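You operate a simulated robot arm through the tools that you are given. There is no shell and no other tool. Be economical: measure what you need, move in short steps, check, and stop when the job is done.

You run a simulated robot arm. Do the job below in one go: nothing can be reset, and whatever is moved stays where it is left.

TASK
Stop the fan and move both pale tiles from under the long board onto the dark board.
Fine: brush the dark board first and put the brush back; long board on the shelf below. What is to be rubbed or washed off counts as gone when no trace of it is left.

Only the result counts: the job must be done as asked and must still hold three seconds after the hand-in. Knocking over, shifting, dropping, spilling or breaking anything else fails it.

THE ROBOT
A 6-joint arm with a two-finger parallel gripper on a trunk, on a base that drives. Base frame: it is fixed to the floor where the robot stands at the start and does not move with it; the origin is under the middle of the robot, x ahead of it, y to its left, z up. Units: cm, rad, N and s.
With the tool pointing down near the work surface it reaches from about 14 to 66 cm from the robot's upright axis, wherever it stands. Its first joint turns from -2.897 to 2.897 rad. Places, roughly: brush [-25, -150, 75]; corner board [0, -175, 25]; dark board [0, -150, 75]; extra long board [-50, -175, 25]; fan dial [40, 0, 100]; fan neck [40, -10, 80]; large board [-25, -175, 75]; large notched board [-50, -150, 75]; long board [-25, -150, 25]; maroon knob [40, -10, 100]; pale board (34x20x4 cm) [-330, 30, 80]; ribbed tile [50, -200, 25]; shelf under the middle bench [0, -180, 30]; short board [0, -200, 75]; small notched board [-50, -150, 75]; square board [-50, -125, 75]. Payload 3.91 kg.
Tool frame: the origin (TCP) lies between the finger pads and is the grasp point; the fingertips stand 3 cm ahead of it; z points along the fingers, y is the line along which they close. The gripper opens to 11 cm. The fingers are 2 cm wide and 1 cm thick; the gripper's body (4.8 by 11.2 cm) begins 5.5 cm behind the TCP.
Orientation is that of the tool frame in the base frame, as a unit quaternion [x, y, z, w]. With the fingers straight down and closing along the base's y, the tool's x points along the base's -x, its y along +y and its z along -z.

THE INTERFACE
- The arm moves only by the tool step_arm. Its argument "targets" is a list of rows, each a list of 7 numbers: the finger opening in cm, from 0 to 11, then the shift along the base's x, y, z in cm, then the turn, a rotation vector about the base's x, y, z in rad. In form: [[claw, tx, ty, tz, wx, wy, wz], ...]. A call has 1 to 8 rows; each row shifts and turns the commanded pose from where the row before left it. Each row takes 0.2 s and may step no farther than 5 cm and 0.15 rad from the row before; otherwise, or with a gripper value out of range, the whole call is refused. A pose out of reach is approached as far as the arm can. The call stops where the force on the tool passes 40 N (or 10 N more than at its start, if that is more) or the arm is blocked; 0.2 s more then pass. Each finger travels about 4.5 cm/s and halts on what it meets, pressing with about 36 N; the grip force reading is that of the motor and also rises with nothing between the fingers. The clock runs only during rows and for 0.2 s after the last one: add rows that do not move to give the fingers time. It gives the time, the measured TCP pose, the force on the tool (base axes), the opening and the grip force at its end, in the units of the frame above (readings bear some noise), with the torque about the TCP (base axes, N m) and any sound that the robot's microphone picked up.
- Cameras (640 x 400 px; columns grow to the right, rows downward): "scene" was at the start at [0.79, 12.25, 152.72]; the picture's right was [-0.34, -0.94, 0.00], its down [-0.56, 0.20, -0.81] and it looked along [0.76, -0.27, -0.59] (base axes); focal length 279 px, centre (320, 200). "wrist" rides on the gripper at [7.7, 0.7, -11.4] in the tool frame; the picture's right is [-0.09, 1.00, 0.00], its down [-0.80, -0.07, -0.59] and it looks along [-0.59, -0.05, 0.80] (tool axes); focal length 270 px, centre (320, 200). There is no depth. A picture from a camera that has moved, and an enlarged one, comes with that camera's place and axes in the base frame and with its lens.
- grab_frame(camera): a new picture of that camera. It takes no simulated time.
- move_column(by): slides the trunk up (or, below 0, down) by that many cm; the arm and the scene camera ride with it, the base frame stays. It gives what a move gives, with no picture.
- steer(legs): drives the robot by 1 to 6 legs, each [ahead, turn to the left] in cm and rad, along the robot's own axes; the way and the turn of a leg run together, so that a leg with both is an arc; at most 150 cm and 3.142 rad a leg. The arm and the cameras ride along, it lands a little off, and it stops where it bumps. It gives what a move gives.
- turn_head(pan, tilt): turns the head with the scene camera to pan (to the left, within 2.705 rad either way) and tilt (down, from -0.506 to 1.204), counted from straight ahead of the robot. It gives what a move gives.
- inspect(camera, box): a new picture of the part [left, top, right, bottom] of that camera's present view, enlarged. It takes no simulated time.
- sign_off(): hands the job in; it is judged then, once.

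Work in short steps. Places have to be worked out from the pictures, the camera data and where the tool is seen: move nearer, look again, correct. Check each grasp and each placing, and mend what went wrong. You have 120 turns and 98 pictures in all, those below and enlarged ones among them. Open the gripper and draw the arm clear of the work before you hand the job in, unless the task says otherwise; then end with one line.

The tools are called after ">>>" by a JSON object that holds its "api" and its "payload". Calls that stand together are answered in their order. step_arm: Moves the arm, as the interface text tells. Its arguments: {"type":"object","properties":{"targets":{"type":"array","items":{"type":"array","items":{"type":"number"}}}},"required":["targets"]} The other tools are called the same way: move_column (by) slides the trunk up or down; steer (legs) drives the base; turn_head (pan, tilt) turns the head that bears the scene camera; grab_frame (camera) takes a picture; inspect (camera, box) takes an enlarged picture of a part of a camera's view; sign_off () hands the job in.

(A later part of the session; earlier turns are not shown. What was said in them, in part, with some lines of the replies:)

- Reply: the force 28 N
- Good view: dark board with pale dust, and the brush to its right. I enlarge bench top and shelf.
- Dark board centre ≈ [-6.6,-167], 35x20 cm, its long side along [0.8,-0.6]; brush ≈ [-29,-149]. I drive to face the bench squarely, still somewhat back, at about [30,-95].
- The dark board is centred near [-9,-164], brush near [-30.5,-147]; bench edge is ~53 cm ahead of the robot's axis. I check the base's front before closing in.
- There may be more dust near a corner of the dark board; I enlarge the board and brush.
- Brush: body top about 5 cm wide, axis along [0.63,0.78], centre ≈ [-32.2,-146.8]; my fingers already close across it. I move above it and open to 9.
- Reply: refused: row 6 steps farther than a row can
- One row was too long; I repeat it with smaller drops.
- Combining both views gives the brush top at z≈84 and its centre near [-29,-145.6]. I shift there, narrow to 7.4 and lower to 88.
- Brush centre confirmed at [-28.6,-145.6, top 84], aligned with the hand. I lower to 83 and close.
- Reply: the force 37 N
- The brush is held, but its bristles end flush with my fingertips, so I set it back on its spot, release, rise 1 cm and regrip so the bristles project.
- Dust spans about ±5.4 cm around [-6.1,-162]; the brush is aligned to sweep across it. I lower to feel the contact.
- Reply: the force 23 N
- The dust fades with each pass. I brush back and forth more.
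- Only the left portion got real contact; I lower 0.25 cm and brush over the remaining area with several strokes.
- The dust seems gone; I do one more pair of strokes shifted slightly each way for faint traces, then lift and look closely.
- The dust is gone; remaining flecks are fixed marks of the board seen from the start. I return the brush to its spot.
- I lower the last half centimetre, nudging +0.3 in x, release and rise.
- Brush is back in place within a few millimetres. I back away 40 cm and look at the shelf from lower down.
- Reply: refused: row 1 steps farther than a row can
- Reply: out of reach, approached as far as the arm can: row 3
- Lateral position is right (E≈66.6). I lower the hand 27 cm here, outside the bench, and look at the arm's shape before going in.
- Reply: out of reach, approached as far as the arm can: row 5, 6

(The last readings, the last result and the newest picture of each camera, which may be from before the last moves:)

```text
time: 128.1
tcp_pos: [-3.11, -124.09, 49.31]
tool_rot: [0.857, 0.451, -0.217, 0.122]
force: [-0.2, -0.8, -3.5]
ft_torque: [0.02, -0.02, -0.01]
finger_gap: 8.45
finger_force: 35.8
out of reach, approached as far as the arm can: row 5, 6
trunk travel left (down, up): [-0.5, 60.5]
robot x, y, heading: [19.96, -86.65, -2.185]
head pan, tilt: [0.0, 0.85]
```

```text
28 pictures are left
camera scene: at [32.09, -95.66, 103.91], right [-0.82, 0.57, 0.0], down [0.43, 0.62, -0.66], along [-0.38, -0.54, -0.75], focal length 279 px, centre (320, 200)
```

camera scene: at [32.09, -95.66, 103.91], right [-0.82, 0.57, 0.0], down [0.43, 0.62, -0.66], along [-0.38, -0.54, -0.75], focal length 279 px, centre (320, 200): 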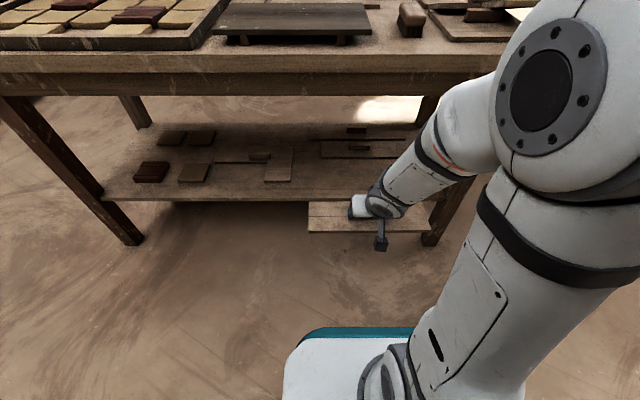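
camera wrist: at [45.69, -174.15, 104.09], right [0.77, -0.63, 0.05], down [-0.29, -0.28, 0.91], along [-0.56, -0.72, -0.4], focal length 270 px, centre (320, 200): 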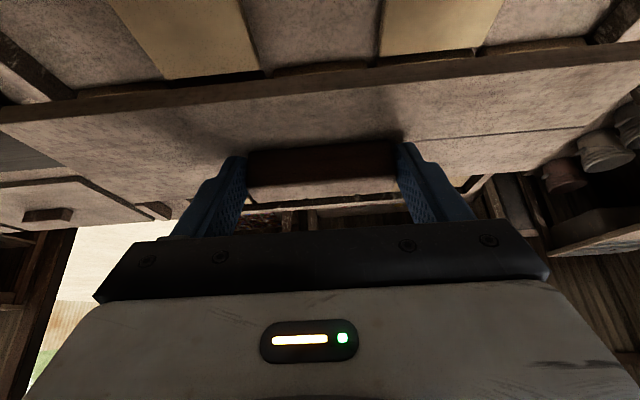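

The near/low pose is out of reach; the arm needs to be straighter. I extend the hand 16 cm forward (under the apron, above the shelf) at this height and look.

>>> {"api": "step_arm", "payload": {"targets": [[6, -2.28, -3.28, 0, 0, 0, 0], [6, -2.28, -3.28, 0, 0, 0, 0], [6, -2.28, -3.28, 0, 0, 0, 0], [6, -2.28, -3.28, 0, 0, 0, 0]]}}

>>> {"api": "grab_frame", "payload": {"camera": "scene"}}

```text
time: 129.1
tcp_pos: [-12.5, -137.09, 49.79]
tool_rot: [0.855, 0.45, -0.226, 0.124]
force: [0.5, 0.7, -2.6]
ft_torque: [0.06, 0.02, 0.0]
finger_gap: 8.46
finger_force: 35.6
trunk travel left (down, up): [-0.5, 60.5]
robot x, y, heading: [19.92, -87.02, -2.179]
head pan, tilt: [0.0, 0.85]
```

```text
27 pictures are left
camera scene: at [32.11, -95.64, 103.91], right [-0.82, 0.57, 0.0], down [0.43, 0.62, -0.66], along [-0.38, -0.54, -0.75], focal length 279 px, centre (320, 200)
```

scene: 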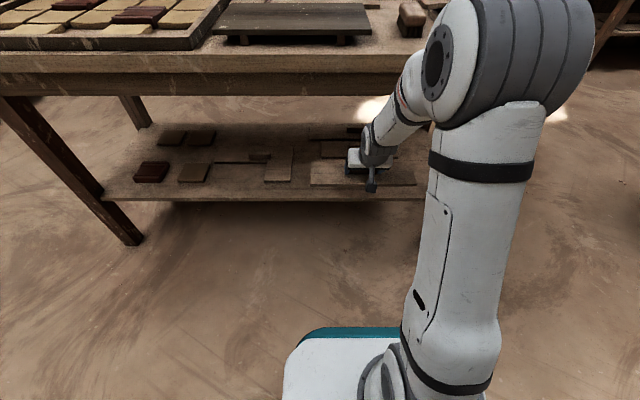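

The arm's reach still has room. I extend further in and lower in small steps (wrist just under the apron), watching forces.

>>> {"api": "step_arm", "payload": {"targets": [[6, -1.14, -1.64, -2.5, 0, 0, 0], [6, -1.14, -1.64, -2.5, 0, 0, 0], [6, -1.14, -1.64, -2.5, 0, 0, 0], [6, -1.14, -1.64, -2, 0, 0, 0]]}}

>>> {"api": "grab_frame", "payload": {"camera": "scene"}}

>>> {"api": "grab_frame", "payload": {"camera": "wrist"}}

```text
time: 130.1
tcp_pos: [-17.14, -143.65, 39.92]
tool_rot: [0.855, 0.449, -0.227, 0.125]
force: [0.7, -0.3, -1.5]
ft_torque: [0.02, -0.06, 0.02]
finger_gap: 8.47
finger_force: 35.7
trunk travel left (down, up): [-0.5, 60.5]
robot x, y, heading: [19.79, -86.29, -2.178]
head pan, tilt: [0.0, 0.85]
```

```text
26 pictures are left
camera scene: at [32.1, -95.65, 103.92], right [-0.82, 0.57, 0.0], down [0.43, 0.62, -0.66], along [-0.38, -0.54, -0.75], focal length 279 px, centre (320, 200)
```

scene: 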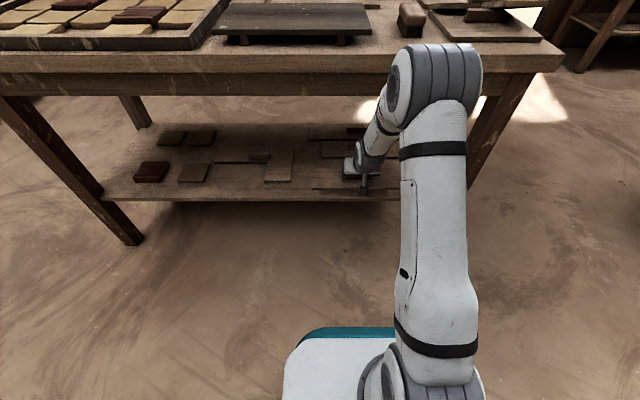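

```text
25 pictures are left
camera wrist: at [-9.66, -133.69, 45.92], right [0.78, -0.62, 0.05], down [-0.29, -0.28, 0.91], along [-0.56, -0.73, -0.4], focal length 270 px, centre (320, 200)
```

wrist: 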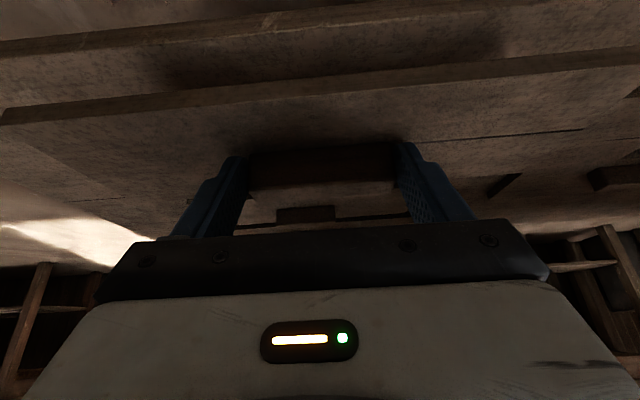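

Shelf edge (D≈127) is seen just beyond the board's front edge (≈125.4). I move 4.3 cm further in, then lower toward the shelf by small steps.

>>> {"api": "step_arm", "payload": {"targets": [[6, -1.22, -1.77, -0.5, 0, 0, 0], [6, -1.22, -1.77, -0.5, 0, 0, 0], [6, 0, 0, -1.2, 0, 0, 0], [6, 0, 0, -0.8, 0, 0, 0]]}}

>>> {"api": "grab_frame", "payload": {"camera": "wrist"}}

```text
time: 131.1
tcp_pos: [-19.61, -147.27, 36.83]
tool_rot: [0.855, 0.45, -0.226, 0.125]
force: [-0.6, -0.4, -2.3]
ft_torque: [0.05, -0.03, 0.03]
finger_gap: 8.47
finger_force: 36.4
trunk travel left (down, up): [-0.5, 60.5]
robot x, y, heading: [19.56, -86.8, -2.171]
head pan, tilt: [0.0, 0.85]
```

```text
24 pictures are left
camera wrist: at [-12.01, -137.26, 42.85], right [0.78, -0.62, 0.05], down [-0.29, -0.28, 0.91], along [-0.56, -0.73, -0.4], focal length 270 px, centre (320, 200)
```

wrist: 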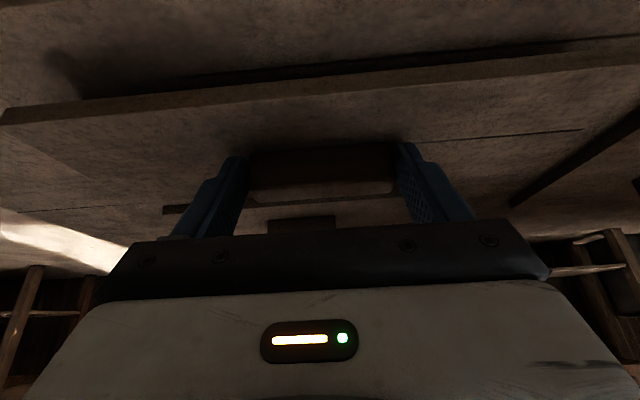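

The board is over the free strip, ~7 cm clear of the corner board. I lower slowly to contact.

>>> {"api": "step_arm", "payload": {"targets": [[6, 0, 0, -0.7, 0, 0, 0], [6, 0, 0, -0.5, 0, 0, 0], [6, 0, 0, -0.5, 0, 0, 0]]}}

>>> {"api": "step_arm", "payload": {"targets": [[6, 0, 0, -0.3, 0, 0, 0], [6, 0, 0, -0.2, 0, 0, 0]]}}

```text
time: 131.9
tcp_pos: [-19.4, -147.39, 34.99]
tool_rot: [0.855, 0.45, -0.227, 0.125]
force: [0.5, -0.7, -2.9]
ft_torque: [0.04, -0.04, 0.03]
finger_gap: 8.44
finger_force: 36.3
trunk travel left (down, up): [-0.5, 60.5]
robot x, y, heading: [19.98, -86.89, -2.18]
head pan, tilt: [0.0, 0.85]
```

```text
time: 132.5
tcp_pos: [-19.46, -147.39, 34.51]
tool_rot: [0.855, 0.449, -0.227, 0.125]
force: [0.0, 0.6, -3.1]
ft_torque: [0.05, -0.03, -0.01]
finger_gap: 8.44
finger_force: 36.5
trunk travel left (down, up): [-0.5, 60.5]
robot x, y, heading: [20.28, -86.68, -2.174]
head pan, tilt: [0.0, 0.85]
```

>>> {"api": "inspect", "payload": {"camera": "wrist", "box": [0, 0, 640, 240]}}

```text
1.00 times, centred on (320, 120) of wrist (not enlarged: the box is as wide or as high as the picture)
camera zoom: at [-12.06, -137.41, 40.63], right [0.78, -0.62, 0.05], down [-0.29, -0.28, 0.91], along [-0.56, -0.73, -0.4], focal length 270 px, centre (320, 280)
```

zoom: 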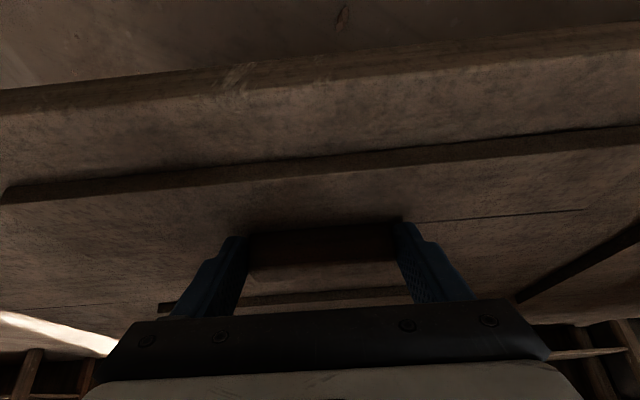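

Nearly there; a few more small downward steps until the force shows contact.

>>> {"api": "step_arm", "payload": {"targets": [[6, 0, 0, -0.25, 0, 0, 0], [6, 0, 0, -0.25, 0, 0, 0]]}}

>>> {"api": "step_arm", "payload": {"targets": [[6, 0, 0, -0.25, 0, 0, 0]]}}

```text
time: 133.1
tcp_pos: [-19.66, -147.36, 34.44]
tool_rot: [0.855, 0.449, -0.23, 0.125]
force: [-1.9, 7.1, 15.1]
ft_torque: [1.02, 0.09, -0.03]
finger_gap: 8.46
finger_force: 35.9
trunk travel left (down, up): [-0.5, 60.5]
robot x, y, heading: [20.22, -86.64, -2.178]
head pan, tilt: [0.0, 0.85]
```

```text
time: 133.5
tcp_pos: [-19.51, -147.58, 34.35]
tool_rot: [0.854, 0.449, -0.23, 0.127]
force: [-5.3, 12.8, 28.8]
ft_torque: [0.49, 0.59, -0.14]
finger_gap: 8.45
finger_force: 36.3
trunk travel left (down, up): [-0.5, 60.5]
robot x, y, heading: [19.92, -86.61, -2.183]
head pan, tilt: [0.0, 0.85]
```

Contact. I ease up slightly, release, and withdraw along the tool axis, then back out.

>>> {"api": "step_arm", "payload": {"targets": [[6, 0, 0, 0.4, 0, 0, 0], [9, 0, 0, 0, 0, 0, 0], [10.8, 0, 0, 0, 0, 0, 0], [10.8, 0, 0, 0, 0, 0, 0], [10.8, 0.57, 0.82, 1.7, 0, 0, 0], [10.8, 0.85, 1.22, 2.5, 0, 0, 0]]}}

>>> {"api": "grab_frame", "payload": {"camera": "wrist"}}

```text
time: 134.9
tcp_pos: [-17.94, -145.2, 38.47]
tool_rot: [0.855, 0.45, -0.226, 0.125]
force: [0.3, -0.3, -0.5]
ft_torque: [-0.03, 0.02, -0.01]
finger_gap: 10.8
finger_force: 0.1
trunk travel left (down, up): [-0.5, 60.5]
robot x, y, heading: [19.54, -86.96, -2.179]
head pan, tilt: [0.0, 0.85]
```

```text
22 pictures are left
camera wrist: at [-10.48, -135.33, 44.58], right [0.78, -0.62, 0.05], down [-0.29, -0.28, 0.91], along [-0.56, -0.73, -0.4], focal length 270 px, centre (320, 200)
```

wrist: 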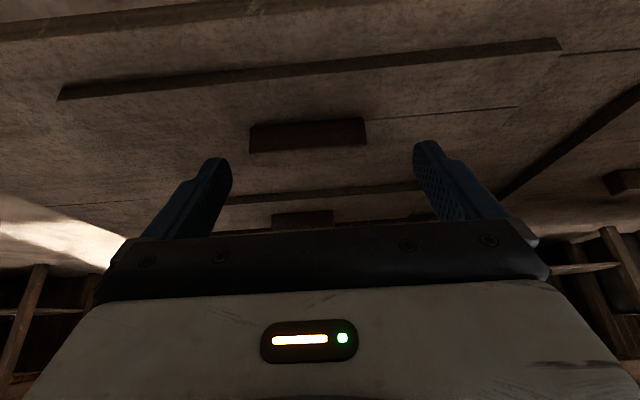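

The board lies on the shelf clear of the others. I rise 4 cm, back out, raise the trunk, and return in front of the tray.

>>> {"api": "step_arm", "payload": {"targets": [[10.8, 0.57, 0.82, 4, 0, 0, 0]]}}

>>> {"api": "steer", "payload": {"legs": [[-22, 0]]}}

>>> {"api": "move_column", "payload": {"by": 30}}

>>> {"api": "step_arm", "payload": {"targets": [[10.8, 1.5, 2.1, 4, 0.1, -0.07, 0], [10.8, 1.5, 2.1, 4, 0.1, -0.07, 0], [10.8, 1.5, 2.1, 4, 0.1, -0.07, 0], [10.8, 1.5, 2.1, 4, 0.1, -0.07, 0], [10.8, 1.5, 2.1, 4, 0.02, -0.014, 0], [10.8, 1.5, 2.1, 4, 0, 0, 0], [10.8, 1.5, 2.1, 4, 0, 0, 0]]}}

```text
time: 135.3
tcp_pos: [-17.27, -144.44, 42.36]
tool_rot: [0.855, 0.45, -0.226, 0.125]
force: [-0.5, -0.7, -1.4]
ft_torque: [0.03, -0.01, -0.01]
finger_gap: 10.8
finger_force: 0.1
trunk travel left (down, up): [-0.5, 60.5]
robot x, y, heading: [19.82, -86.82, -2.185]
head pan, tilt: [0.0, 0.85]
```

```text
time: 137.0
tcp_pos: [-4.83, -126.09, 42.26]
tool_rot: [0.856, 0.447, -0.227, 0.124]
force: [0.6, -0.1, 1.4]
ft_torque: [0.0, 0.03, 0.0]
finger_gap: 10.79
finger_force: 0.2
trunk travel left (down, up): [-0.5, 60.5]
robot x, y, heading: [31.88, -68.67, -2.184]
head pan, tilt: [0.0, 0.85]
```

```text
time: 140.0
tcp_pos: [-4.96, -126.12, 72.43]
tool_rot: [0.857, 0.446, -0.228, 0.124]
force: [0.4, 0.1, -0.3]
ft_torque: [0.0, 0.0, 0.02]
finger_gap: 10.81
finger_force: 0.1
trunk travel left (down, up): [-30.5, 30.5]
robot x, y, heading: [32.44, -68.45, -2.181]
head pan, tilt: [0.0, 0.85]
```

```text
time: 141.6
tcp_pos: [5.82, -111.98, 100.36]
tool_rot: [0.887, 0.462, -0.003, 0.008]
force: [-0.3, 0.1, 0.2]
ft_torque: [0.01, -0.02, -0.04]
finger_gap: 10.83
finger_force: 0.1
trunk travel left (down, up): [-30.5, 30.5]
robot x, y, heading: [32.32, -68.63, -2.186]
head pan, tilt: [0.0, 0.85]
```

Hand is upright again. I drive to a spot between tray and dark board from which both are in reach.

>>> {"api": "steer", "payload": {"legs": [[0, 1.154], [55, 0], [0, -1.148], [25, 0]]}}

>>> {"api": "turn_head", "payload": {"pan": 0.0, "tilt": 0.9}}

>>> {"api": "grab_frame", "payload": {"camera": "scene"}}

```text
time: 144.0
tcp_pos: [44.13, -118.5, 100.17]
tool_rot: [0.642, 0.767, 0.001, 0.008]
force: [-0.3, -0.1, 0.0]
ft_torque: [0.0, -0.03, -0.04]
finger_gap: 10.81
finger_force: 0.0
trunk travel left (down, up): [-30.5, 30.5]
robot x, y, heading: [29.39, -69.36, -1.474]
head pan, tilt: [0.0, 0.85]
stopped in leg 1: the robot was blocked; the commanded pose is now the measured one
```

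```text
time: 144.6
tcp_pos: [44.19, -118.23, 100.16]
tool_rot: [0.642, 0.767, 0.001, 0.007]
force: [0.2, -0.2, -0.3]
ft_torque: [0.04, -0.02, -0.01]
finger_gap: 10.79
finger_force: 0.0
trunk travel left (down, up): [-30.5, 30.5]
robot x, y, heading: [29.86, -68.91, -1.476]
head pan, tilt: [0.0, 0.901]
```

```text
21 pictures are left
camera scene: at [44.56, -67.63, 133.53], right [-1.0, -0.09, 0.0], down [-0.07, 0.78, -0.62], along [0.06, -0.62, -0.78], focal length 279 px, centre (320, 200)
```

scene: 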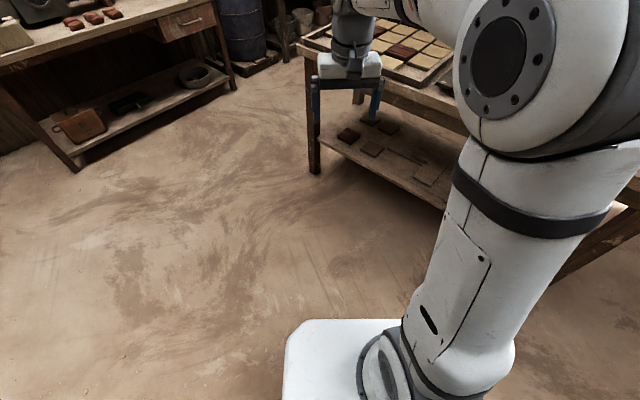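

The turn was blocked — the base's rear may have met the fan. I stop and look behind.

>>> {"api": "turn_head", "payload": {"pan": 2.7, "tilt": 0.8}}

>>> {"api": "grab_frame", "payload": {"camera": "scene"}}

```text
time: 147.0
tcp_pos: [44.15, -118.47, 100.22]
tool_rot: [0.641, 0.767, 0.001, 0.008]
force: [0.5, 0.5, 0.0]
ft_torque: [-0.01, -0.01, 0.0]
finger_gap: 10.8
finger_force: 0.1
trunk travel left (down, up): [-30.5, 30.5]
robot x, y, heading: [29.76, -68.99, -1.477]
head pan, tilt: [2.7, 0.799]
```

```text
20 pictures are left
camera scene: at [46.61, -52.53, 134.32], right [0.94, -0.34, 0.0], down [-0.24, -0.67, -0.7], along [0.24, 0.66, -0.72], focal length 279 px, centre (320, 200)
```

scene: 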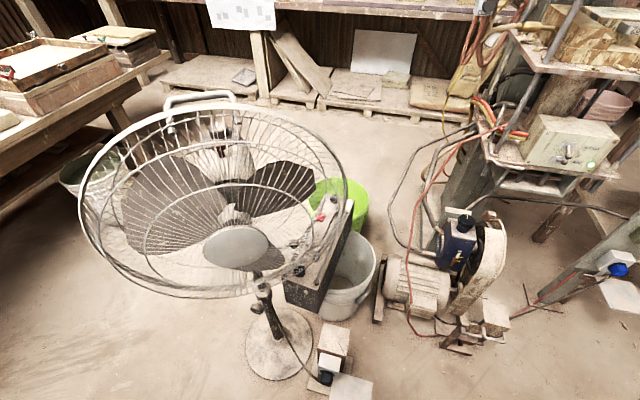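

The fan stands upright in its place. I enlarge the near region to see what the base met.

>>> {"api": "inspect", "payload": {"camera": "scene", "box": [230, 280, 430, 400]}}

>>> {"api": "turn_head", "payload": {"pan": 2.2, "tilt": 1.2}}

>>> {"api": "grab_frame", "payload": {"camera": "scene"}}

```text
3.20 times, centred on (330, 340) of scene
camera zoom: at [46.61, -52.53, 134.32], right [0.94, -0.34, 0.0], down [-0.24, -0.67, -0.7], along [0.24, 0.66, -0.72], focal length 893 px, centre (288, -248)
```

zoom: 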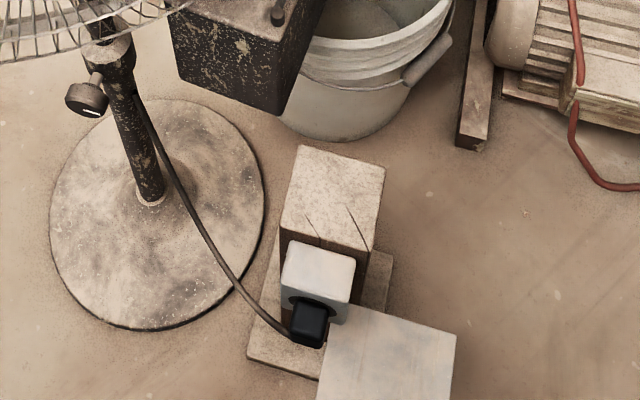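

```text
time: 148.0
tcp_pos: [44.19, -118.32, 100.17]
tool_rot: [0.642, 0.767, 0.001, 0.007]
force: [-0.1, 0.6, -0.4]
ft_torque: [0.01, 0.0, 0.03]
finger_gap: 10.8
finger_force: 0.0
trunk travel left (down, up): [-30.5, 30.5]
robot x, y, heading: [29.74, -68.92, -1.479]
head pan, tilt: [2.201, 1.201]
```

```text
18 pictures are left
camera scene: at [48.05, -56.4, 131.55], right [0.66, -0.75, 0.0], down [-0.7, -0.62, -0.36], along [0.27, 0.24, -0.93], focal length 279 px, centre (320, 200)
```

scene: 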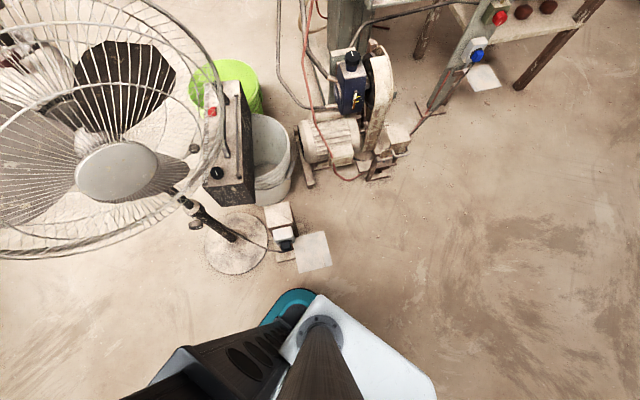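

Fan base measures at the same place as at the start, and it stands; nothing else touched. I go forward first, then turn, away from the fan.

>>> {"api": "steer", "payload": {"legs": [[20, 0], [0, 0.73], [39.5, 0], [0, -1.432], [24, 0]]}}

>>> {"api": "turn_head", "payload": {"pan": 0.0, "tilt": 0.9}}

>>> {"api": "grab_frame", "payload": {"camera": "scene"}}

```text
time: 158.6
tcp_pos: [22.74, -182.15, 100.11]
tool_rot: [0.875, 0.484, -0.002, 0.007]
force: [-0.7, 0.5, -0.2]
ft_torque: [0.01, -0.04, -0.03]
finger_gap: 10.83
finger_force: 0.0
trunk travel left (down, up): [-30.5, 30.5]
robot x, y, heading: [46.85, -137.06, -2.22]
head pan, tilt: [2.201, 1.201]
```

```text
time: 160.7
tcp_pos: [22.79, -182.02, 100.06]
tool_rot: [0.875, 0.483, -0.002, 0.007]
force: [0.2, -0.1, -0.4]
ft_torque: [0.0, 0.02, -0.01]
finger_gap: 10.8
finger_force: 0.1
trunk travel left (down, up): [-30.5, 30.5]
robot x, y, heading: [46.85, -136.98, -2.228]
head pan, tilt: [0.0, 0.901]
```

```text
17 pictures are left
camera scene: at [58.83, -146.2, 133.52], right [-0.79, 0.61, 0.0], down [0.48, 0.62, -0.62], along [-0.38, -0.49, -0.78], focal length 279 px, centre (320, 200)
```

scene: 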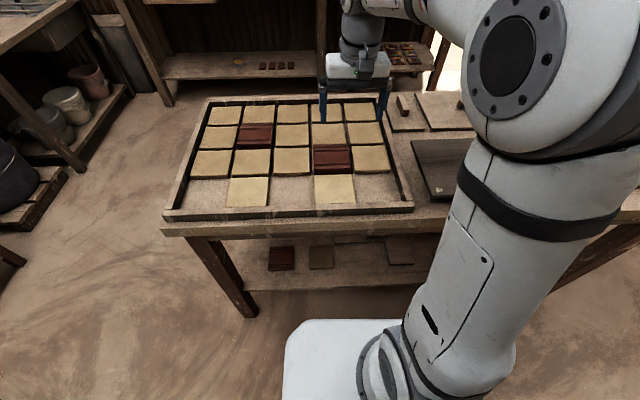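

The two tiles lie free at cols 2 and 4. They are large (~10 cm), so I measure them closely.

>>> {"api": "inspect", "payload": {"camera": "scene", "box": [210, 140, 410, 225]}}

```text
3.20 times, centred on (310, 182) of scene
camera zoom: at [58.83, -146.2, 133.52], right [-0.79, 0.61, 0.0], down [0.48, 0.62, -0.62], along [-0.38, -0.49, -0.78], focal length 893 px, centre (352, 256)
```

zoom: 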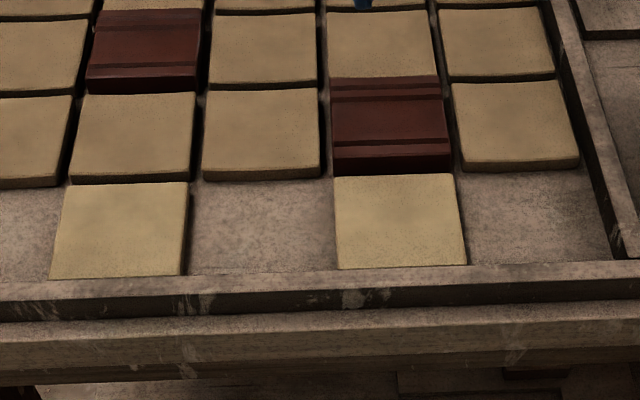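

Tiles are ~9.4 cm square: right one centred [28.6,-179.6], left one [45.8,-191.6], sides along [0.82,-0.57]. I go above the right one, turn 0.05 rad to align, and lower to 90.

>>> {"api": "step_arm", "payload": {"targets": [[11, 2.9, 1.2, 0, 0, 0, -0.048], [11, 2.9, 1.2, 0, 0, 0, 0], [11, 0, 0, -5, 0, 0, 0], [11, 0, 0, -5, 0, 0, 0]]}}

>>> {"api": "grab_frame", "payload": {"camera": "wrist"}}

```text
time: 161.7
tcp_pos: [28.49, -179.95, 90.08]
tool_rot: [0.886, 0.463, -0.002, 0.007]
force: [0.4, -0.3, -0.7]
ft_torque: [-0.02, 0.01, -0.01]
finger_gap: 11.0
finger_force: 0.1
trunk travel left (down, up): [-30.5, 30.5]
robot x, y, heading: [46.6, -137.05, -2.224]
head pan, tilt: [0.0, 0.901]
```

```text
15 pictures are left
camera wrist: at [33.38, -173.81, 101.49], right [0.77, -0.64, 0.01], down [-0.52, -0.61, 0.6], along [-0.38, -0.47, -0.8], focal length 270 px, centre (320, 200)
```

wrist: 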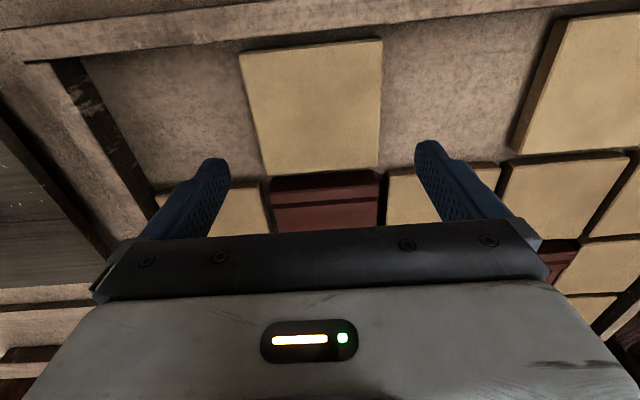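

Alignment is good (lateral error ~0.1 cm). I shift 0.6 cm toward the robot and lower with care around the tile.

>>> {"api": "step_arm", "payload": {"targets": [[11, 0.3, 0.6, -3, 0, 0, 0], [11, 0, 0, -2, 0, 0, 0], [11, 0, 0, -0.8, 0, 0, 0], [11, 0, 0, -0.5, 0, 0, 0]]}}

>>> {"api": "grab_frame", "payload": {"camera": "wrist"}}

```text
time: 162.7
tcp_pos: [28.78, -179.26, 83.86]
tool_rot: [0.887, 0.462, -0.002, 0.007]
force: [-0.1, 0.2, -0.7]
ft_torque: [0.03, -0.03, 0.02]
finger_gap: 11.0
finger_force: 0.0
trunk travel left (down, up): [-30.5, 30.5]
robot x, y, heading: [46.74, -137.25, -2.229]
head pan, tilt: [0.0, 0.901]
```

```text
14 pictures are left
camera wrist: at [33.57, -173.05, 95.27], right [0.77, -0.64, 0.01], down [-0.52, -0.61, 0.6], along [-0.38, -0.47, -0.8], focal length 270 px, centre (320, 200)
```

wrist: 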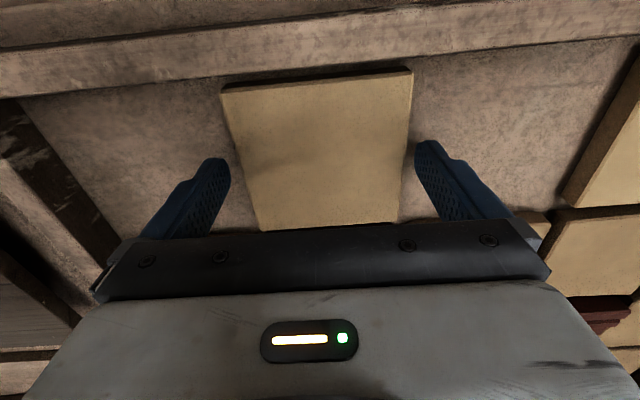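

Fingers straddle the tile with clearance both sides. I lower 0.4 and close.

>>> {"api": "step_arm", "payload": {"targets": [[11, 0, 0, -0.3, 0, 0, 0], [9.5, 0, 0, 0, 0, 0, 0], [8, 0, 0, 0, 0, 0, 0], [8, 0, 0, 0, 0, 0, 0]]}}

```text
time: 163.7
tcp_pos: [28.67, -179.19, 83.61]
tool_rot: [0.886, 0.463, -0.003, 0.007]
force: [1.3, -2.2, 2.7]
ft_torque: [-0.13, -0.1, -0.01]
finger_gap: 9.56
finger_force: 35.7
trunk travel left (down, up): [-30.5, 30.5]
robot x, y, heading: [46.89, -137.11, -2.23]
head pan, tilt: [0.0, 0.901]
```

Gripped at 9.56 cm. I lift 13 cm and start carrying toward the dark board's middle.

>>> {"api": "step_arm", "payload": {"targets": [[8, 0, 0, 3, 0, 0, 0], [8, 0, 0, 5, 0, 0, 0], [8, 0, 0, 5, 0, 0, 0], [8, -4.2, 2.13, 0, 0, 0, 0], [8, -4.2, 2.13, 0, 0, 0, 0], [8, -4.2, 2.13, 0, 0, 0, 0], [8, -4.2, 2.13, 0, 0, 0, 0], [8, -4.2, 2.13, 0, 0, 0, 0]]}}

>>> {"api": "step_arm", "payload": {"targets": [[8, -4.2, 2.13, 0, 0, 0, 0], [8, -4.2, 2.13, 0, 0, 0, 0], [8, -4.2, 2.13, 0, 0, 0, 0], [8, -4, 2.1, 0, 0, 0, 0]]}}

>>> {"api": "turn_head", "payload": {"pan": -0.6, "tilt": 0.8}}

>>> {"api": "grab_frame", "payload": {"camera": "wrist"}}

```text
time: 165.5
tcp_pos: [7.67, -168.32, 96.4]
tool_rot: [0.886, 0.463, -0.002, 0.007]
force: [0.3, -0.2, -2.2]
ft_torque: [-0.01, 0.02, 0.01]
finger_gap: 9.54
finger_force: 36.7
trunk travel left (down, up): [-30.5, 30.5]
robot x, y, heading: [46.89, -136.87, -2.23]
head pan, tilt: [0.0, 0.901]
```

```text
time: 166.5
tcp_pos: [-8.73, -160.38, 96.49]
tool_rot: [0.887, 0.463, -0.002, 0.007]
force: [0.4, -0.7, -2.5]
ft_torque: [0.01, -0.01, -0.01]
finger_gap: 9.57
finger_force: 35.7
trunk travel left (down, up): [-30.5, 30.5]
robot x, y, heading: [46.52, -136.85, -2.226]
head pan, tilt: [0.0, 0.901]
```

```text
time: 167.5
tcp_pos: [-8.7, -160.23, 96.55]
tool_rot: [0.887, 0.463, -0.002, 0.007]
force: [0.1, 0.7, -2.5]
ft_torque: [0.03, -0.01, 0.01]
finger_gap: 9.55
finger_force: 35.6
trunk travel left (down, up): [-30.5, 30.5]
robot x, y, heading: [47.09, -136.73, -2.226]
head pan, tilt: [-0.6, 0.799]
```

```text
13 pictures are left
camera wrist: at [-3.8, -154.1, 108.01], right [0.77, -0.64, 0.01], down [-0.52, -0.61, 0.6], along [-0.38, -0.47, -0.8], focal length 270 px, centre (320, 200)
```

wrist: 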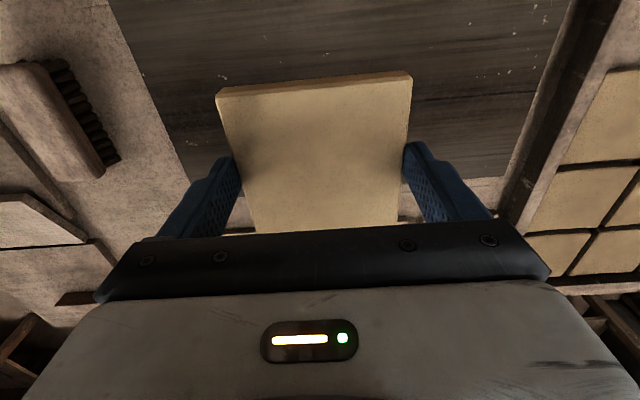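

Tile is over the dark board as planned (board corner checks out). I lower to 88, then feel for contact.

>>> {"api": "step_arm", "payload": {"targets": [[8, 0, 0, -4, 0, 0, 0], [8, 0, 0, -3.5, 0, 0, 0], [8, 0, 0, -1, 0, 0, 0], [8, 0, 0, -0.5, 0, 0, 0]]}}

>>> {"api": "step_arm", "payload": {"targets": [[8, 0, 0, -0.3, 0, 0, 0], [8, 0, 0, -0.3, 0, 0, 0]]}}

```text
time: 168.5
tcp_pos: [-8.82, -159.85, 87.57]
tool_rot: [0.887, 0.463, -0.002, 0.007]
force: [0.0, -0.5, -2.6]
ft_torque: [0.02, -0.01, -0.02]
finger_gap: 9.54
finger_force: 35.6
trunk travel left (down, up): [-30.5, 30.5]
robot x, y, heading: [46.67, -137.01, -2.226]
head pan, tilt: [-0.6, 0.799]
```

```text
time: 169.1
tcp_pos: [-8.73, -159.78, 87.08]
tool_rot: [0.887, 0.462, -0.003, 0.007]
force: [1.2, 0.3, -2.3]
ft_torque: [0.02, -0.02, -0.03]
finger_gap: 9.54
finger_force: 36.0
trunk travel left (down, up): [-30.5, 30.5]
robot x, y, heading: [46.56, -137.34, -2.228]
head pan, tilt: [-0.6, 0.799]
```

Still hanging free; continuing down in small steps.

>>> {"api": "step_arm", "payload": {"targets": [[8, 0, 0, -0.25, 0, 0, 0], [8, 0, 0, -0.2, 0, 0, 0]]}}

>>> {"api": "step_arm", "payload": {"targets": [[8, 0, 0, -0.15, 0, 0, 0], [8, 0, 0, -0.1, 0, 0, 0]]}}

```text
time: 169.7
tcp_pos: [-8.81, -159.93, 87.0]
tool_rot: [0.887, 0.462, -0.006, 0.006]
force: [0.1, 4.1, 21.9]
ft_torque: [0.55, -0.47, -0.01]
finger_gap: 9.55
finger_force: 35.9
trunk travel left (down, up): [-30.5, 30.5]
robot x, y, heading: [46.73, -137.04, -2.226]
head pan, tilt: [-0.6, 0.799]
```

```text
time: 170.3
tcp_pos: [-8.7, -159.86, 86.61]
tool_rot: [0.886, 0.463, -0.005, 0.007]
force: [-4.3, 0.3, 28.3]
ft_torque: [0.05, 0.29, -0.03]
finger_gap: 9.61
finger_force: 35.9
trunk travel left (down, up): [-30.5, 30.5]
robot x, y, heading: [46.87, -137.29, -2.222]
head pan, tilt: [-0.6, 0.799]
```

Contact is firm. I ease up 0.2, open to 11 and rise straight up, then look.

>>> {"api": "step_arm", "payload": {"targets": [[8, 0, 0, 0.2, 0, 0, 0], [10, 0, 0, 0, 0, 0, 0], [11, 0, 0, 0, 0, 0, 0], [11, 0, 0, 0, 0, 0, 0], [11, 0, 0, 3, 0, 0, 0], [11, 0, 0, 5, 0, 0, 0], [11, 0, 0, 3, 0, 0, 0]]}}

>>> {"api": "grab_frame", "payload": {"camera": "wrist"}}

```text
time: 171.9
tcp_pos: [-8.71, -160.09, 97.43]
tool_rot: [0.887, 0.463, -0.003, 0.007]
force: [-0.2, -0.1, -0.6]
ft_torque: [0.0, 0.01, -0.02]
finger_gap: 11.0
finger_force: 0.1
trunk travel left (down, up): [-30.5, 30.5]
robot x, y, heading: [47.1, -137.17, -2.23]
head pan, tilt: [-0.6, 0.799]
```

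```text
12 pictures are left
camera wrist: at [-3.79, -153.9, 108.8], right [0.77, -0.64, 0.01], down [-0.52, -0.61, 0.6], along [-0.38, -0.47, -0.8], focal length 270 px, centre (320, 200)
```

wrist: 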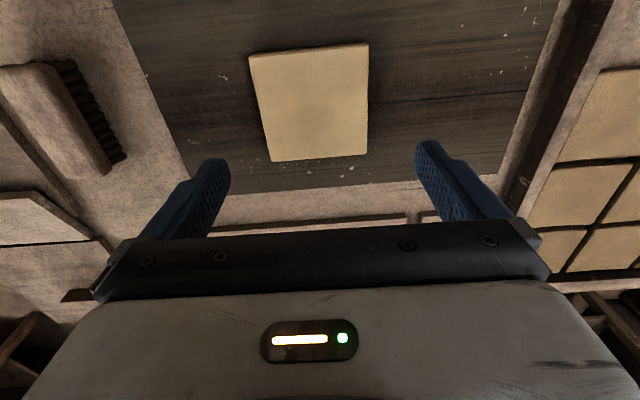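

First tile lies flat on the dark board. I go back for the left tile near [45.9,-191.3].

>>> {"api": "step_arm", "payload": {"targets": [[11, 4.2, -2.4, 0, 0, 0, 0], [11, 4.2, -2.4, 0, 0, 0, 0], [11, 4.2, -2.4, 0, 0, 0, 0], [11, 4.2, -2.4, 0, 0, 0, 0], [11, 4.2, -2.4, 0, 0, 0, 0], [11, 4.2, -2.4, 0, 0, 0, 0], [11, 4.2, -2.4, 0, 0, 0, 0]]}}

>>> {"api": "step_arm", "payload": {"targets": [[11, 4.2, -2.4, 0, 0, 0, 0], [11, 4.2, -2.4, 0, 0, 0, 0], [11, 4.2, -2.4, 0, 0, 0, 0], [11, 4.2, -2.4, 0, 0, 0, 0], [11, 4.2, -2.4, 0, 0, 0, 0], [11, 4.2, -2.4, -2, 0, 0, 0], [11, 0, 0, -4.5, 0, 0, 0]]}}

>>> {"api": "grab_frame", "payload": {"camera": "wrist"}}

```text
time: 173.5
tcp_pos: [20.86, -176.64, 97.52]
tool_rot: [0.887, 0.462, -0.002, 0.008]
force: [0.0, 0.1, 0.0]
ft_torque: [0.01, -0.03, 0.02]
finger_gap: 11.02
finger_force: 0.1
trunk travel left (down, up): [-30.5, 30.5]
robot x, y, heading: [47.01, -136.96, -2.226]
head pan, tilt: [-0.6, 0.799]
```

```text
refused: row 6 steps farther than a row can; nothing moved
```

```text
11 pictures are left
camera wrist: at [25.69, -170.43, 108.88], right [0.77, -0.64, 0.01], down [-0.52, -0.61, 0.6], along [-0.38, -0.47, -0.8], focal length 270 px, centre (320, 200)
```

wrist: 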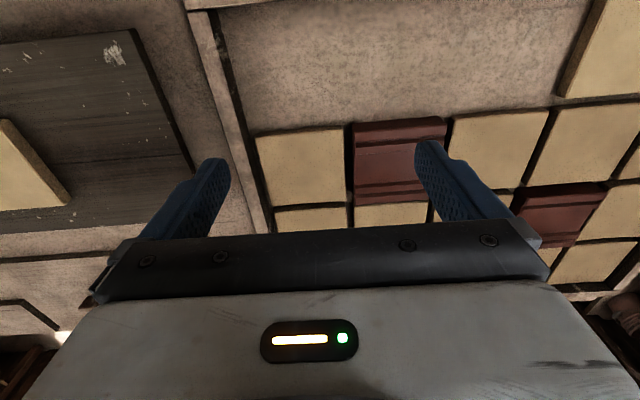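

One row was too long; I redo the second half.

>>> {"api": "step_arm", "payload": {"targets": [[11, 4.17, -2.45, 0, 0, 0, 0], [11, 4.17, -2.45, 0, 0, 0, 0], [11, 4.17, -2.45, 0, 0, 0, 0], [11, 4.17, -2.45, 0, 0, 0, 0], [11, 4.17, -2.45, 0, 0, 0, 0], [11, 4.17, -2.45, 0, 0, 0, 0], [11, 0, 0, -4, 0, 0, 0], [11, 0, 0, -3.5, 0, 0, 0]]}}

>>> {"api": "grab_frame", "payload": {"camera": "wrist"}}

```text
time: 175.3
tcp_pos: [45.57, -191.71, 89.89]
tool_rot: [0.886, 0.463, -0.002, 0.007]
force: [-0.1, -0.5, -0.6]
ft_torque: [-0.01, 0.01, 0.03]
finger_gap: 11.01
finger_force: 0.1
trunk travel left (down, up): [-30.5, 30.5]
robot x, y, heading: [46.8, -136.52, -2.222]
head pan, tilt: [-0.6, 0.799]
```

```text
10 pictures are left
camera wrist: at [50.6, -185.54, 101.27], right [0.77, -0.64, 0.01], down [-0.52, -0.61, 0.6], along [-0.38, -0.47, -0.8], focal length 270 px, centre (320, 200)
```

wrist: 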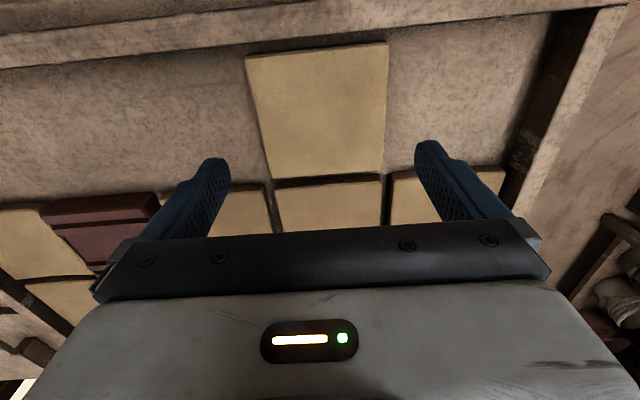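

Compared with the first tile's view, this one sits ~0.4 cm to the right. I correct by [+0.4, 0], lower and close.

>>> {"api": "step_arm", "payload": {"targets": [[11, 0.42, 0.0, -3, 0, 0, 0], [11, 0, 0, -2, 0, 0, 0], [11, 0, 0, -0.8, 0, 0, 0]]}}

>>> {"api": "grab_frame", "payload": {"camera": "wrist"}}

```text
time: 176.1
tcp_pos: [46.07, -191.48, 84.26]
tool_rot: [0.887, 0.462, -0.003, 0.007]
force: [0.3, -1.0, -0.8]
ft_torque: [-0.02, 0.01, -0.01]
finger_gap: 11.0
finger_force: 0.1
trunk travel left (down, up): [-30.5, 30.5]
robot x, y, heading: [46.98, -136.93, -2.228]
head pan, tilt: [-0.6, 0.799]
```

```text
9 pictures are left
camera wrist: at [50.97, -185.39, 95.59], right [0.77, -0.64, 0.01], down [-0.52, -0.61, 0.6], along [-0.38, -0.47, -0.8], focal length 270 px, centre (320, 200)
```

wrist: 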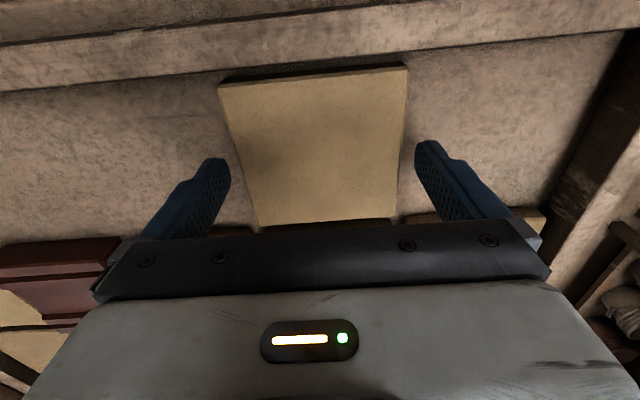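

Clear on both sides; I lower 0.65 more, close and lift.

>>> {"api": "step_arm", "payload": {"targets": [[11, 0, 0, -0.5, 0, 0, 0], [11, 0, 0, -0.15, 0, 0, 0], [9.5, 0, 0, 0, 0, 0, 0], [8, 0, 0, 0, 0, 0, 0], [8, 0, 0, 0, 0, 0, 0]]}}

```text
time: 177.3
tcp_pos: [46.16, -191.4, 83.53]
tool_rot: [0.887, 0.463, -0.002, 0.007]
force: [0.4, 0.8, 0.7]
ft_torque: [-0.03, 0.02, -0.01]
finger_gap: 9.55
finger_force: 36.2
trunk travel left (down, up): [-30.5, 30.5]
robot x, y, heading: [47.0, -137.18, -2.226]
head pan, tilt: [-0.6, 0.799]
```

Gripped (9.55). I lift and carry it to [1.0,-166.8] over the dark board's left part.

>>> {"api": "step_arm", "payload": {"targets": [[8, 0, 0, 3, 0, 0, 0], [8, 0, 0, 5, 0, 0, 0], [8, 0, 0, 5, 0, 0, 0], [8, -4.105, 2.24, 0, 0, 0, 0], [8, -4.105, 2.24, 0, 0, 0, 0], [8, -4.105, 2.24, 0, 0, 0, 0], [8, -4.105, 2.24, 0, 0, 0, 0], [8, -4.105, 2.24, 0, 0, 0, 0]]}}

>>> {"api": "step_arm", "payload": {"targets": [[8, -4.105, 2.24, 0, 0, 0, 0], [8, -4.105, 2.24, 0, 0, 0, 0], [8, -4.105, 2.24, 0, 0, 0, 0], [8, -4.105, 2.24, 0, 0, 0, 0], [8, -4.105, 2.24, 0, 0, 0, 0], [8, -4.105, 2.24, 0, 0, 0, 0]]}}

>>> {"api": "grab_frame", "payload": {"camera": "wrist"}}

```text
time: 179.1
tcp_pos: [25.36, -180.28, 96.39]
tool_rot: [0.887, 0.462, -0.003, 0.007]
force: [0.5, -0.2, -1.9]
ft_torque: [0.02, 0.03, 0.03]
finger_gap: 9.55
finger_force: 35.2
trunk travel left (down, up): [-30.5, 30.5]
robot x, y, heading: [46.84, -137.41, -2.227]
head pan, tilt: [-0.6, 0.799]
```

```text
time: 180.5
tcp_pos: [0.92, -166.55, 96.17]
tool_rot: [0.887, 0.462, -0.002, 0.007]
force: [-0.2, 1.1, -2.4]
ft_torque: [0.01, 0.03, -0.03]
finger_gap: 9.55
finger_force: 35.9
trunk travel left (down, up): [-30.5, 30.5]
robot x, y, heading: [47.07, -137.17, -2.227]
head pan, tilt: [-0.6, 0.799]
```

```text
8 pictures are left
camera wrist: at [5.77, -160.4, 107.57], right [0.77, -0.64, 0.01], down [-0.52, -0.61, 0.6], along [-0.38, -0.47, -0.8], focal length 270 px, centre (320, 200)
```

wrist: 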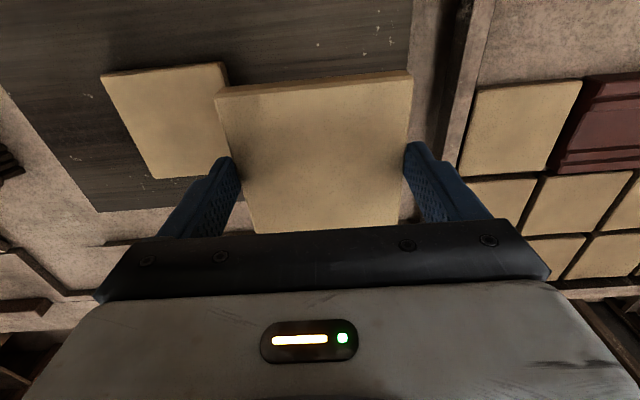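

Room is fine; I shift 0.7 cm further left for finger clearance to the first tile and lower to just above contact (~87.2).

>>> {"api": "step_arm", "payload": {"targets": [[8, 0.57, -0.4, -3, 0, 0, 0], [8, 0, 0, -4, 0, 0, 0], [8, 0, 0, -1.2, 0, 0, 0], [8, 0, 0, -0.6, 0, 0, 0]]}}

>>> {"api": "step_arm", "payload": {"targets": [[8, 0, 0, -0.25, 0, 0, 0], [8, 0, 0, -0.2, 0, 0, 0]]}}

```text
time: 181.5
tcp_pos: [1.14, -167.23, 87.39]
tool_rot: [0.886, 0.463, -0.002, 0.007]
force: [-0.4, -0.9, -2.9]
ft_torque: [0.04, 0.02, -0.03]
finger_gap: 9.54
finger_force: 36.0
trunk travel left (down, up): [-30.5, 30.5]
robot x, y, heading: [46.82, -137.25, -2.23]
head pan, tilt: [-0.6, 0.799]
```

```text
time: 182.1
tcp_pos: [1.44, -167.2, 87.17]
tool_rot: [0.887, 0.462, -0.002, 0.007]
force: [-0.1, -0.1, -2.1]
ft_torque: [0.02, 0.0, -0.01]
finger_gap: 9.55
finger_force: 36.2
trunk travel left (down, up): [-30.5, 30.5]
robot x, y, heading: [46.69, -136.73, -2.237]
head pan, tilt: [-0.6, 0.799]
```

A little further to contact.

>>> {"api": "step_arm", "payload": {"targets": [[8, 0, 0, -0.2, 0, 0, 0], [8, 0, 0, -0.15, 0, 0, 0]]}}

>>> {"api": "step_arm", "payload": {"targets": [[8, 0, 0, -0.12, 0, 0, 0]]}}

```text
time: 182.7
tcp_pos: [1.4, -167.14, 86.9]
tool_rot: [0.886, 0.463, -0.003, 0.007]
force: [0.1, -0.4, -2.5]
ft_torque: [0.03, 0.01, -0.01]
finger_gap: 9.53
finger_force: 36.1
trunk travel left (down, up): [-30.5, 30.5]
robot x, y, heading: [46.81, -136.77, -2.229]
head pan, tilt: [-0.6, 0.799]
```

```text
time: 183.1
tcp_pos: [1.52, -167.09, 86.88]
tool_rot: [0.887, 0.463, -0.003, 0.007]
force: [-0.4, -0.2, -2.2]
ft_torque: [0.02, -0.03, -0.02]
finger_gap: 9.54
finger_force: 36.5
trunk travel left (down, up): [-30.5, 30.5]
robot x, y, heading: [47.04, -136.86, -2.226]
head pan, tilt: [-0.6, 0.799]
```

>>> {"api": "step_arm", "payload": {"targets": [[8, 0, 0, -0.15, 0, 0, 0], [8, 0, 0, -0.1, 0, 0, 0]]}}

```text
time: 183.7
tcp_pos: [1.43, -167.12, 86.78]
tool_rot: [0.887, 0.462, -0.004, 0.007]
force: [-1.2, 6.2, 18.6]
ft_torque: [0.78, -0.34, 0.09]
finger_gap: 9.57
finger_force: 36.3
trunk travel left (down, up): [-30.5, 30.5]
robot x, y, heading: [46.96, -137.22, -2.231]
head pan, tilt: [-0.6, 0.799]
```

Contact (18 N). I open modestly to 10.5 and rise straight up.

>>> {"api": "step_arm", "payload": {"targets": [[8, 0, 0, 0.05, 0, 0, 0], [9.8, 0, 0, 0, 0, 0, 0], [10.5, 0, 0, 0, 0, 0, 0], [10.5, 0, 0, 0, 0, 0, 0], [10.5, 0, 0, 3, 0, 0, 0], [10.5, 0, 0, 5, 0, 0, 0], [10.5, 0, 0, 5, 0, 0, 0]]}}

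>>> {"api": "grab_frame", "payload": {"camera": "wrist"}}

```text
time: 185.3
tcp_pos: [1.59, -166.89, 99.54]
tool_rot: [0.886, 0.463, -0.002, 0.007]
force: [0.3, 0.0, -0.4]
ft_torque: [0.01, -0.05, 0.01]
finger_gap: 10.49
finger_force: 0.1
trunk travel left (down, up): [-30.5, 30.5]
robot x, y, heading: [46.78, -136.63, -2.227]
head pan, tilt: [-0.6, 0.799]
```

```text
7 pictures are left
camera wrist: at [6.57, -160.81, 110.88], right [0.77, -0.64, 0.01], down [-0.52, -0.61, 0.6], along [-0.38, -0.47, -0.8], focal length 270 px, centre (320, 200)
```

wrist: 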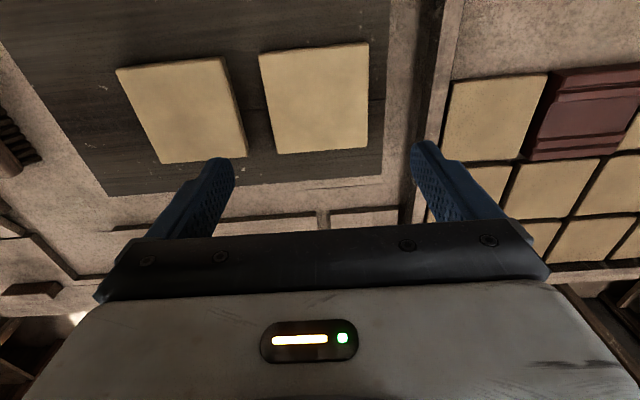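

Both tiles lie on the dark board. I back the robot 20 cm away with the hand high, and take a last look at bench and shelf.

>>> {"api": "steer", "payload": {"legs": [[-22, 0]]}}

>>> {"api": "turn_head", "payload": {"pan": -0.35, "tilt": 0.75}}

>>> {"api": "grab_frame", "payload": {"camera": "scene"}}

```text
time: 186.9
tcp_pos: [15.2, -149.62, 99.49]
tool_rot: [0.887, 0.462, -0.002, 0.007]
force: [0.2, 0.0, 0.1]
ft_torque: [0.02, 0.0, -0.01]
finger_gap: 10.5
finger_force: 0.1
trunk travel left (down, up): [-30.5, 30.5]
robot x, y, heading: [60.42, -119.26, -2.225]
head pan, tilt: [-0.6, 0.799]
```

```text
time: 187.7
tcp_pos: [15.11, -149.41, 99.53]
tool_rot: [0.886, 0.463, -0.002, 0.008]
force: [-0.3, 0.2, -0.3]
ft_torque: [0.01, 0.04, -0.02]
finger_gap: 10.51
finger_force: 0.0
trunk travel left (down, up): [-30.5, 30.5]
robot x, y, heading: [60.24, -119.8, -2.221]
head pan, tilt: [-0.351, 0.75]
```

```text
6 pictures are left
camera scene: at [69.89, -127.12, 134.71], right [-0.53, 0.84, 0.0], down [0.58, 0.36, -0.73], along [-0.62, -0.39, -0.68], focal length 279 px, centre (320, 200)
```

scene: 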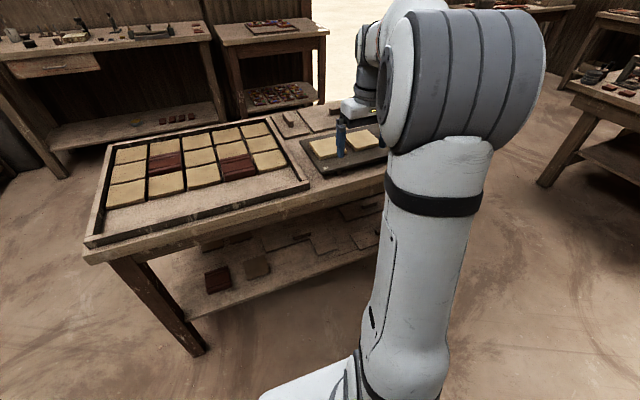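

All is in place on the bench. A last check that the fan stands still: two looks apart in time.

>>> {"api": "turn_head", "payload": {"pan": -2.4, "tilt": 0.4}}

>>> {"api": "grab_frame", "payload": {"camera": "scene"}}

>>> {"api": "step_arm", "payload": {"targets": [[10.5, 0, 0, 0, 0, 0, 0], [10.5, 0, 0, 0, 0, 0, 0], [10.5, 0, 0, 0.5, 0, 0, 0]]}}

>>> {"api": "grab_frame", "payload": {"camera": "scene"}}

```text
time: 189.7
tcp_pos: [15.17, -149.58, 99.37]
tool_rot: [0.886, 0.463, -0.002, 0.006]
force: [-0.6, -0.5, 0.5]
ft_torque: [0.01, -0.01, -0.02]
finger_gap: 10.5
finger_force: 0.0
trunk travel left (down, up): [-30.5, 30.5]
robot x, y, heading: [60.6, -119.69, -2.228]
head pan, tilt: [-2.4, 0.4]
```

```text
5 pictures are left
camera scene: at [76.09, -113.46, 137.83], right [1.0, 0.09, 0.0], down [0.03, -0.39, -0.92], along [-0.08, 0.92, -0.39], focal length 279 px, centre (320, 200)
```

scene: 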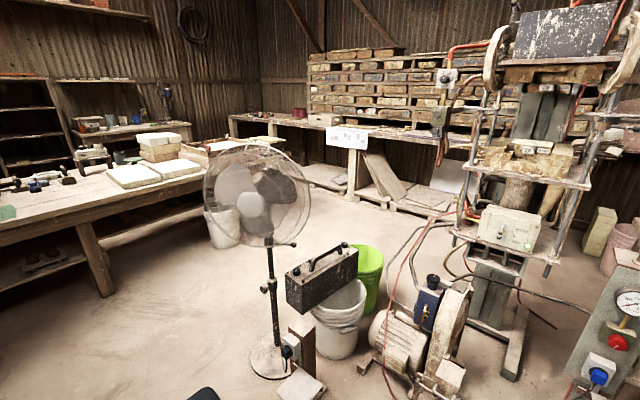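

```text
time: 190.5
tcp_pos: [15.03, -149.48, 99.93]
tool_rot: [0.887, 0.462, -0.002, 0.007]
force: [0.4, 0.0, 0.6]
ft_torque: [0.02, -0.02, 0.01]
finger_gap: 10.51
finger_force: 0.1
trunk travel left (down, up): [-30.5, 30.5]
robot x, y, heading: [60.43, -119.53, -2.227]
head pan, tilt: [-2.4, 0.4]
```

```text
4 pictures are left
camera scene: at [76.09, -113.46, 137.83], right [1.0, 0.09, 0.0], down [0.03, -0.39, -0.92], along [-0.08, 0.92, -0.39], focal length 279 px, centre (320, 200)
```

scene: 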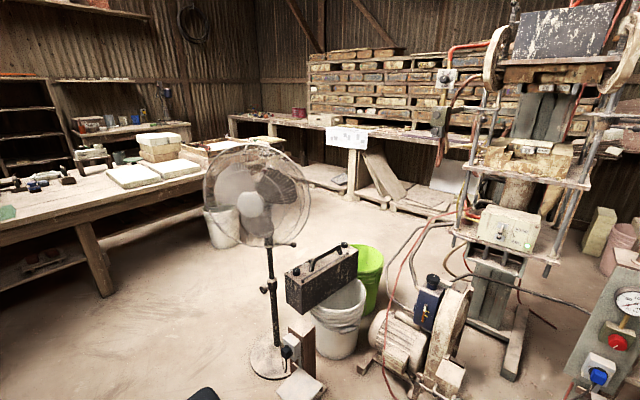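

The blades look almost alike, but I compare two enlargements to be certain.

>>> {"api": "inspect", "payload": {"camera": "scene", "box": [195, 135, 325, 255]}}

>>> {"api": "step_arm", "payload": {"targets": [[10.5, 0, 0, 0, 0, 0, 0], [10.5, 0, 0, 0, 0, 0, 0], [10.5, 0, 0, 0, 0, 0, 0], [10.5, 0, 0, 0, 0, 0, 0]]}}

>>> {"api": "inspect", "payload": {"camera": "scene", "box": [195, 135, 325, 255]}}

```text
3.33 times, centred on (260, 195) of scene
camera zoom: at [76.09, -113.46, 137.83], right [1.0, 0.09, 0.0], down [0.03, -0.39, -0.92], along [-0.08, 0.92, -0.39], focal length 930 px, centre (520, 217)
```

zoom: 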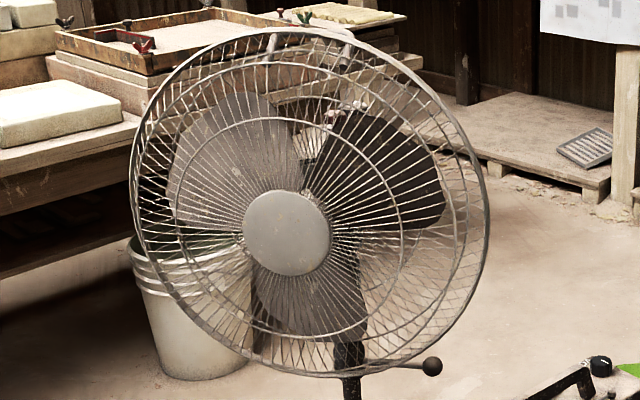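

```text
time: 191.5
tcp_pos: [15.06, -149.57, 99.95]
tool_rot: [0.886, 0.463, -0.003, 0.008]
force: [0.7, -1.0, 0.5]
ft_torque: [0.0, -0.01, -0.02]
finger_gap: 10.52
finger_force: 0.1
trunk travel left (down, up): [-30.5, 30.5]
robot x, y, heading: [60.23, -119.6, -2.226]
head pan, tilt: [-2.4, 0.4]
```

```text
3.33 times, centred on (260, 195) of scene
camera zoom: at [76.09, -113.46, 137.83], right [1.0, 0.09, 0.0], down [0.03, -0.39, -0.92], along [-0.08, 0.92, -0.39], focal length 930 px, centre (520, 217)
```

zoom: 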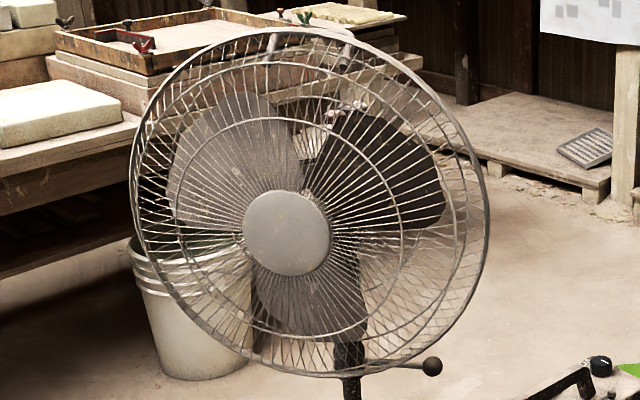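

The fan is still, and everything asked is in place with the hand open and clear. I hand in.

>>> {"api": "sign_off", "payload": {}}

```text
The job is handed in.
```

The fan is off and still, the dark board is brushed clean with the brush back in its place, both pale tiles lie on the dark board, and the long board is on the shelf below. I took the board lying on the tiles in the bench-top tray as the long board, since the similar one already on the shelf had nothing under it. The base was blocked once while turning near the fan, but the fan stayed upright and measured within about 1 cm of where it started.
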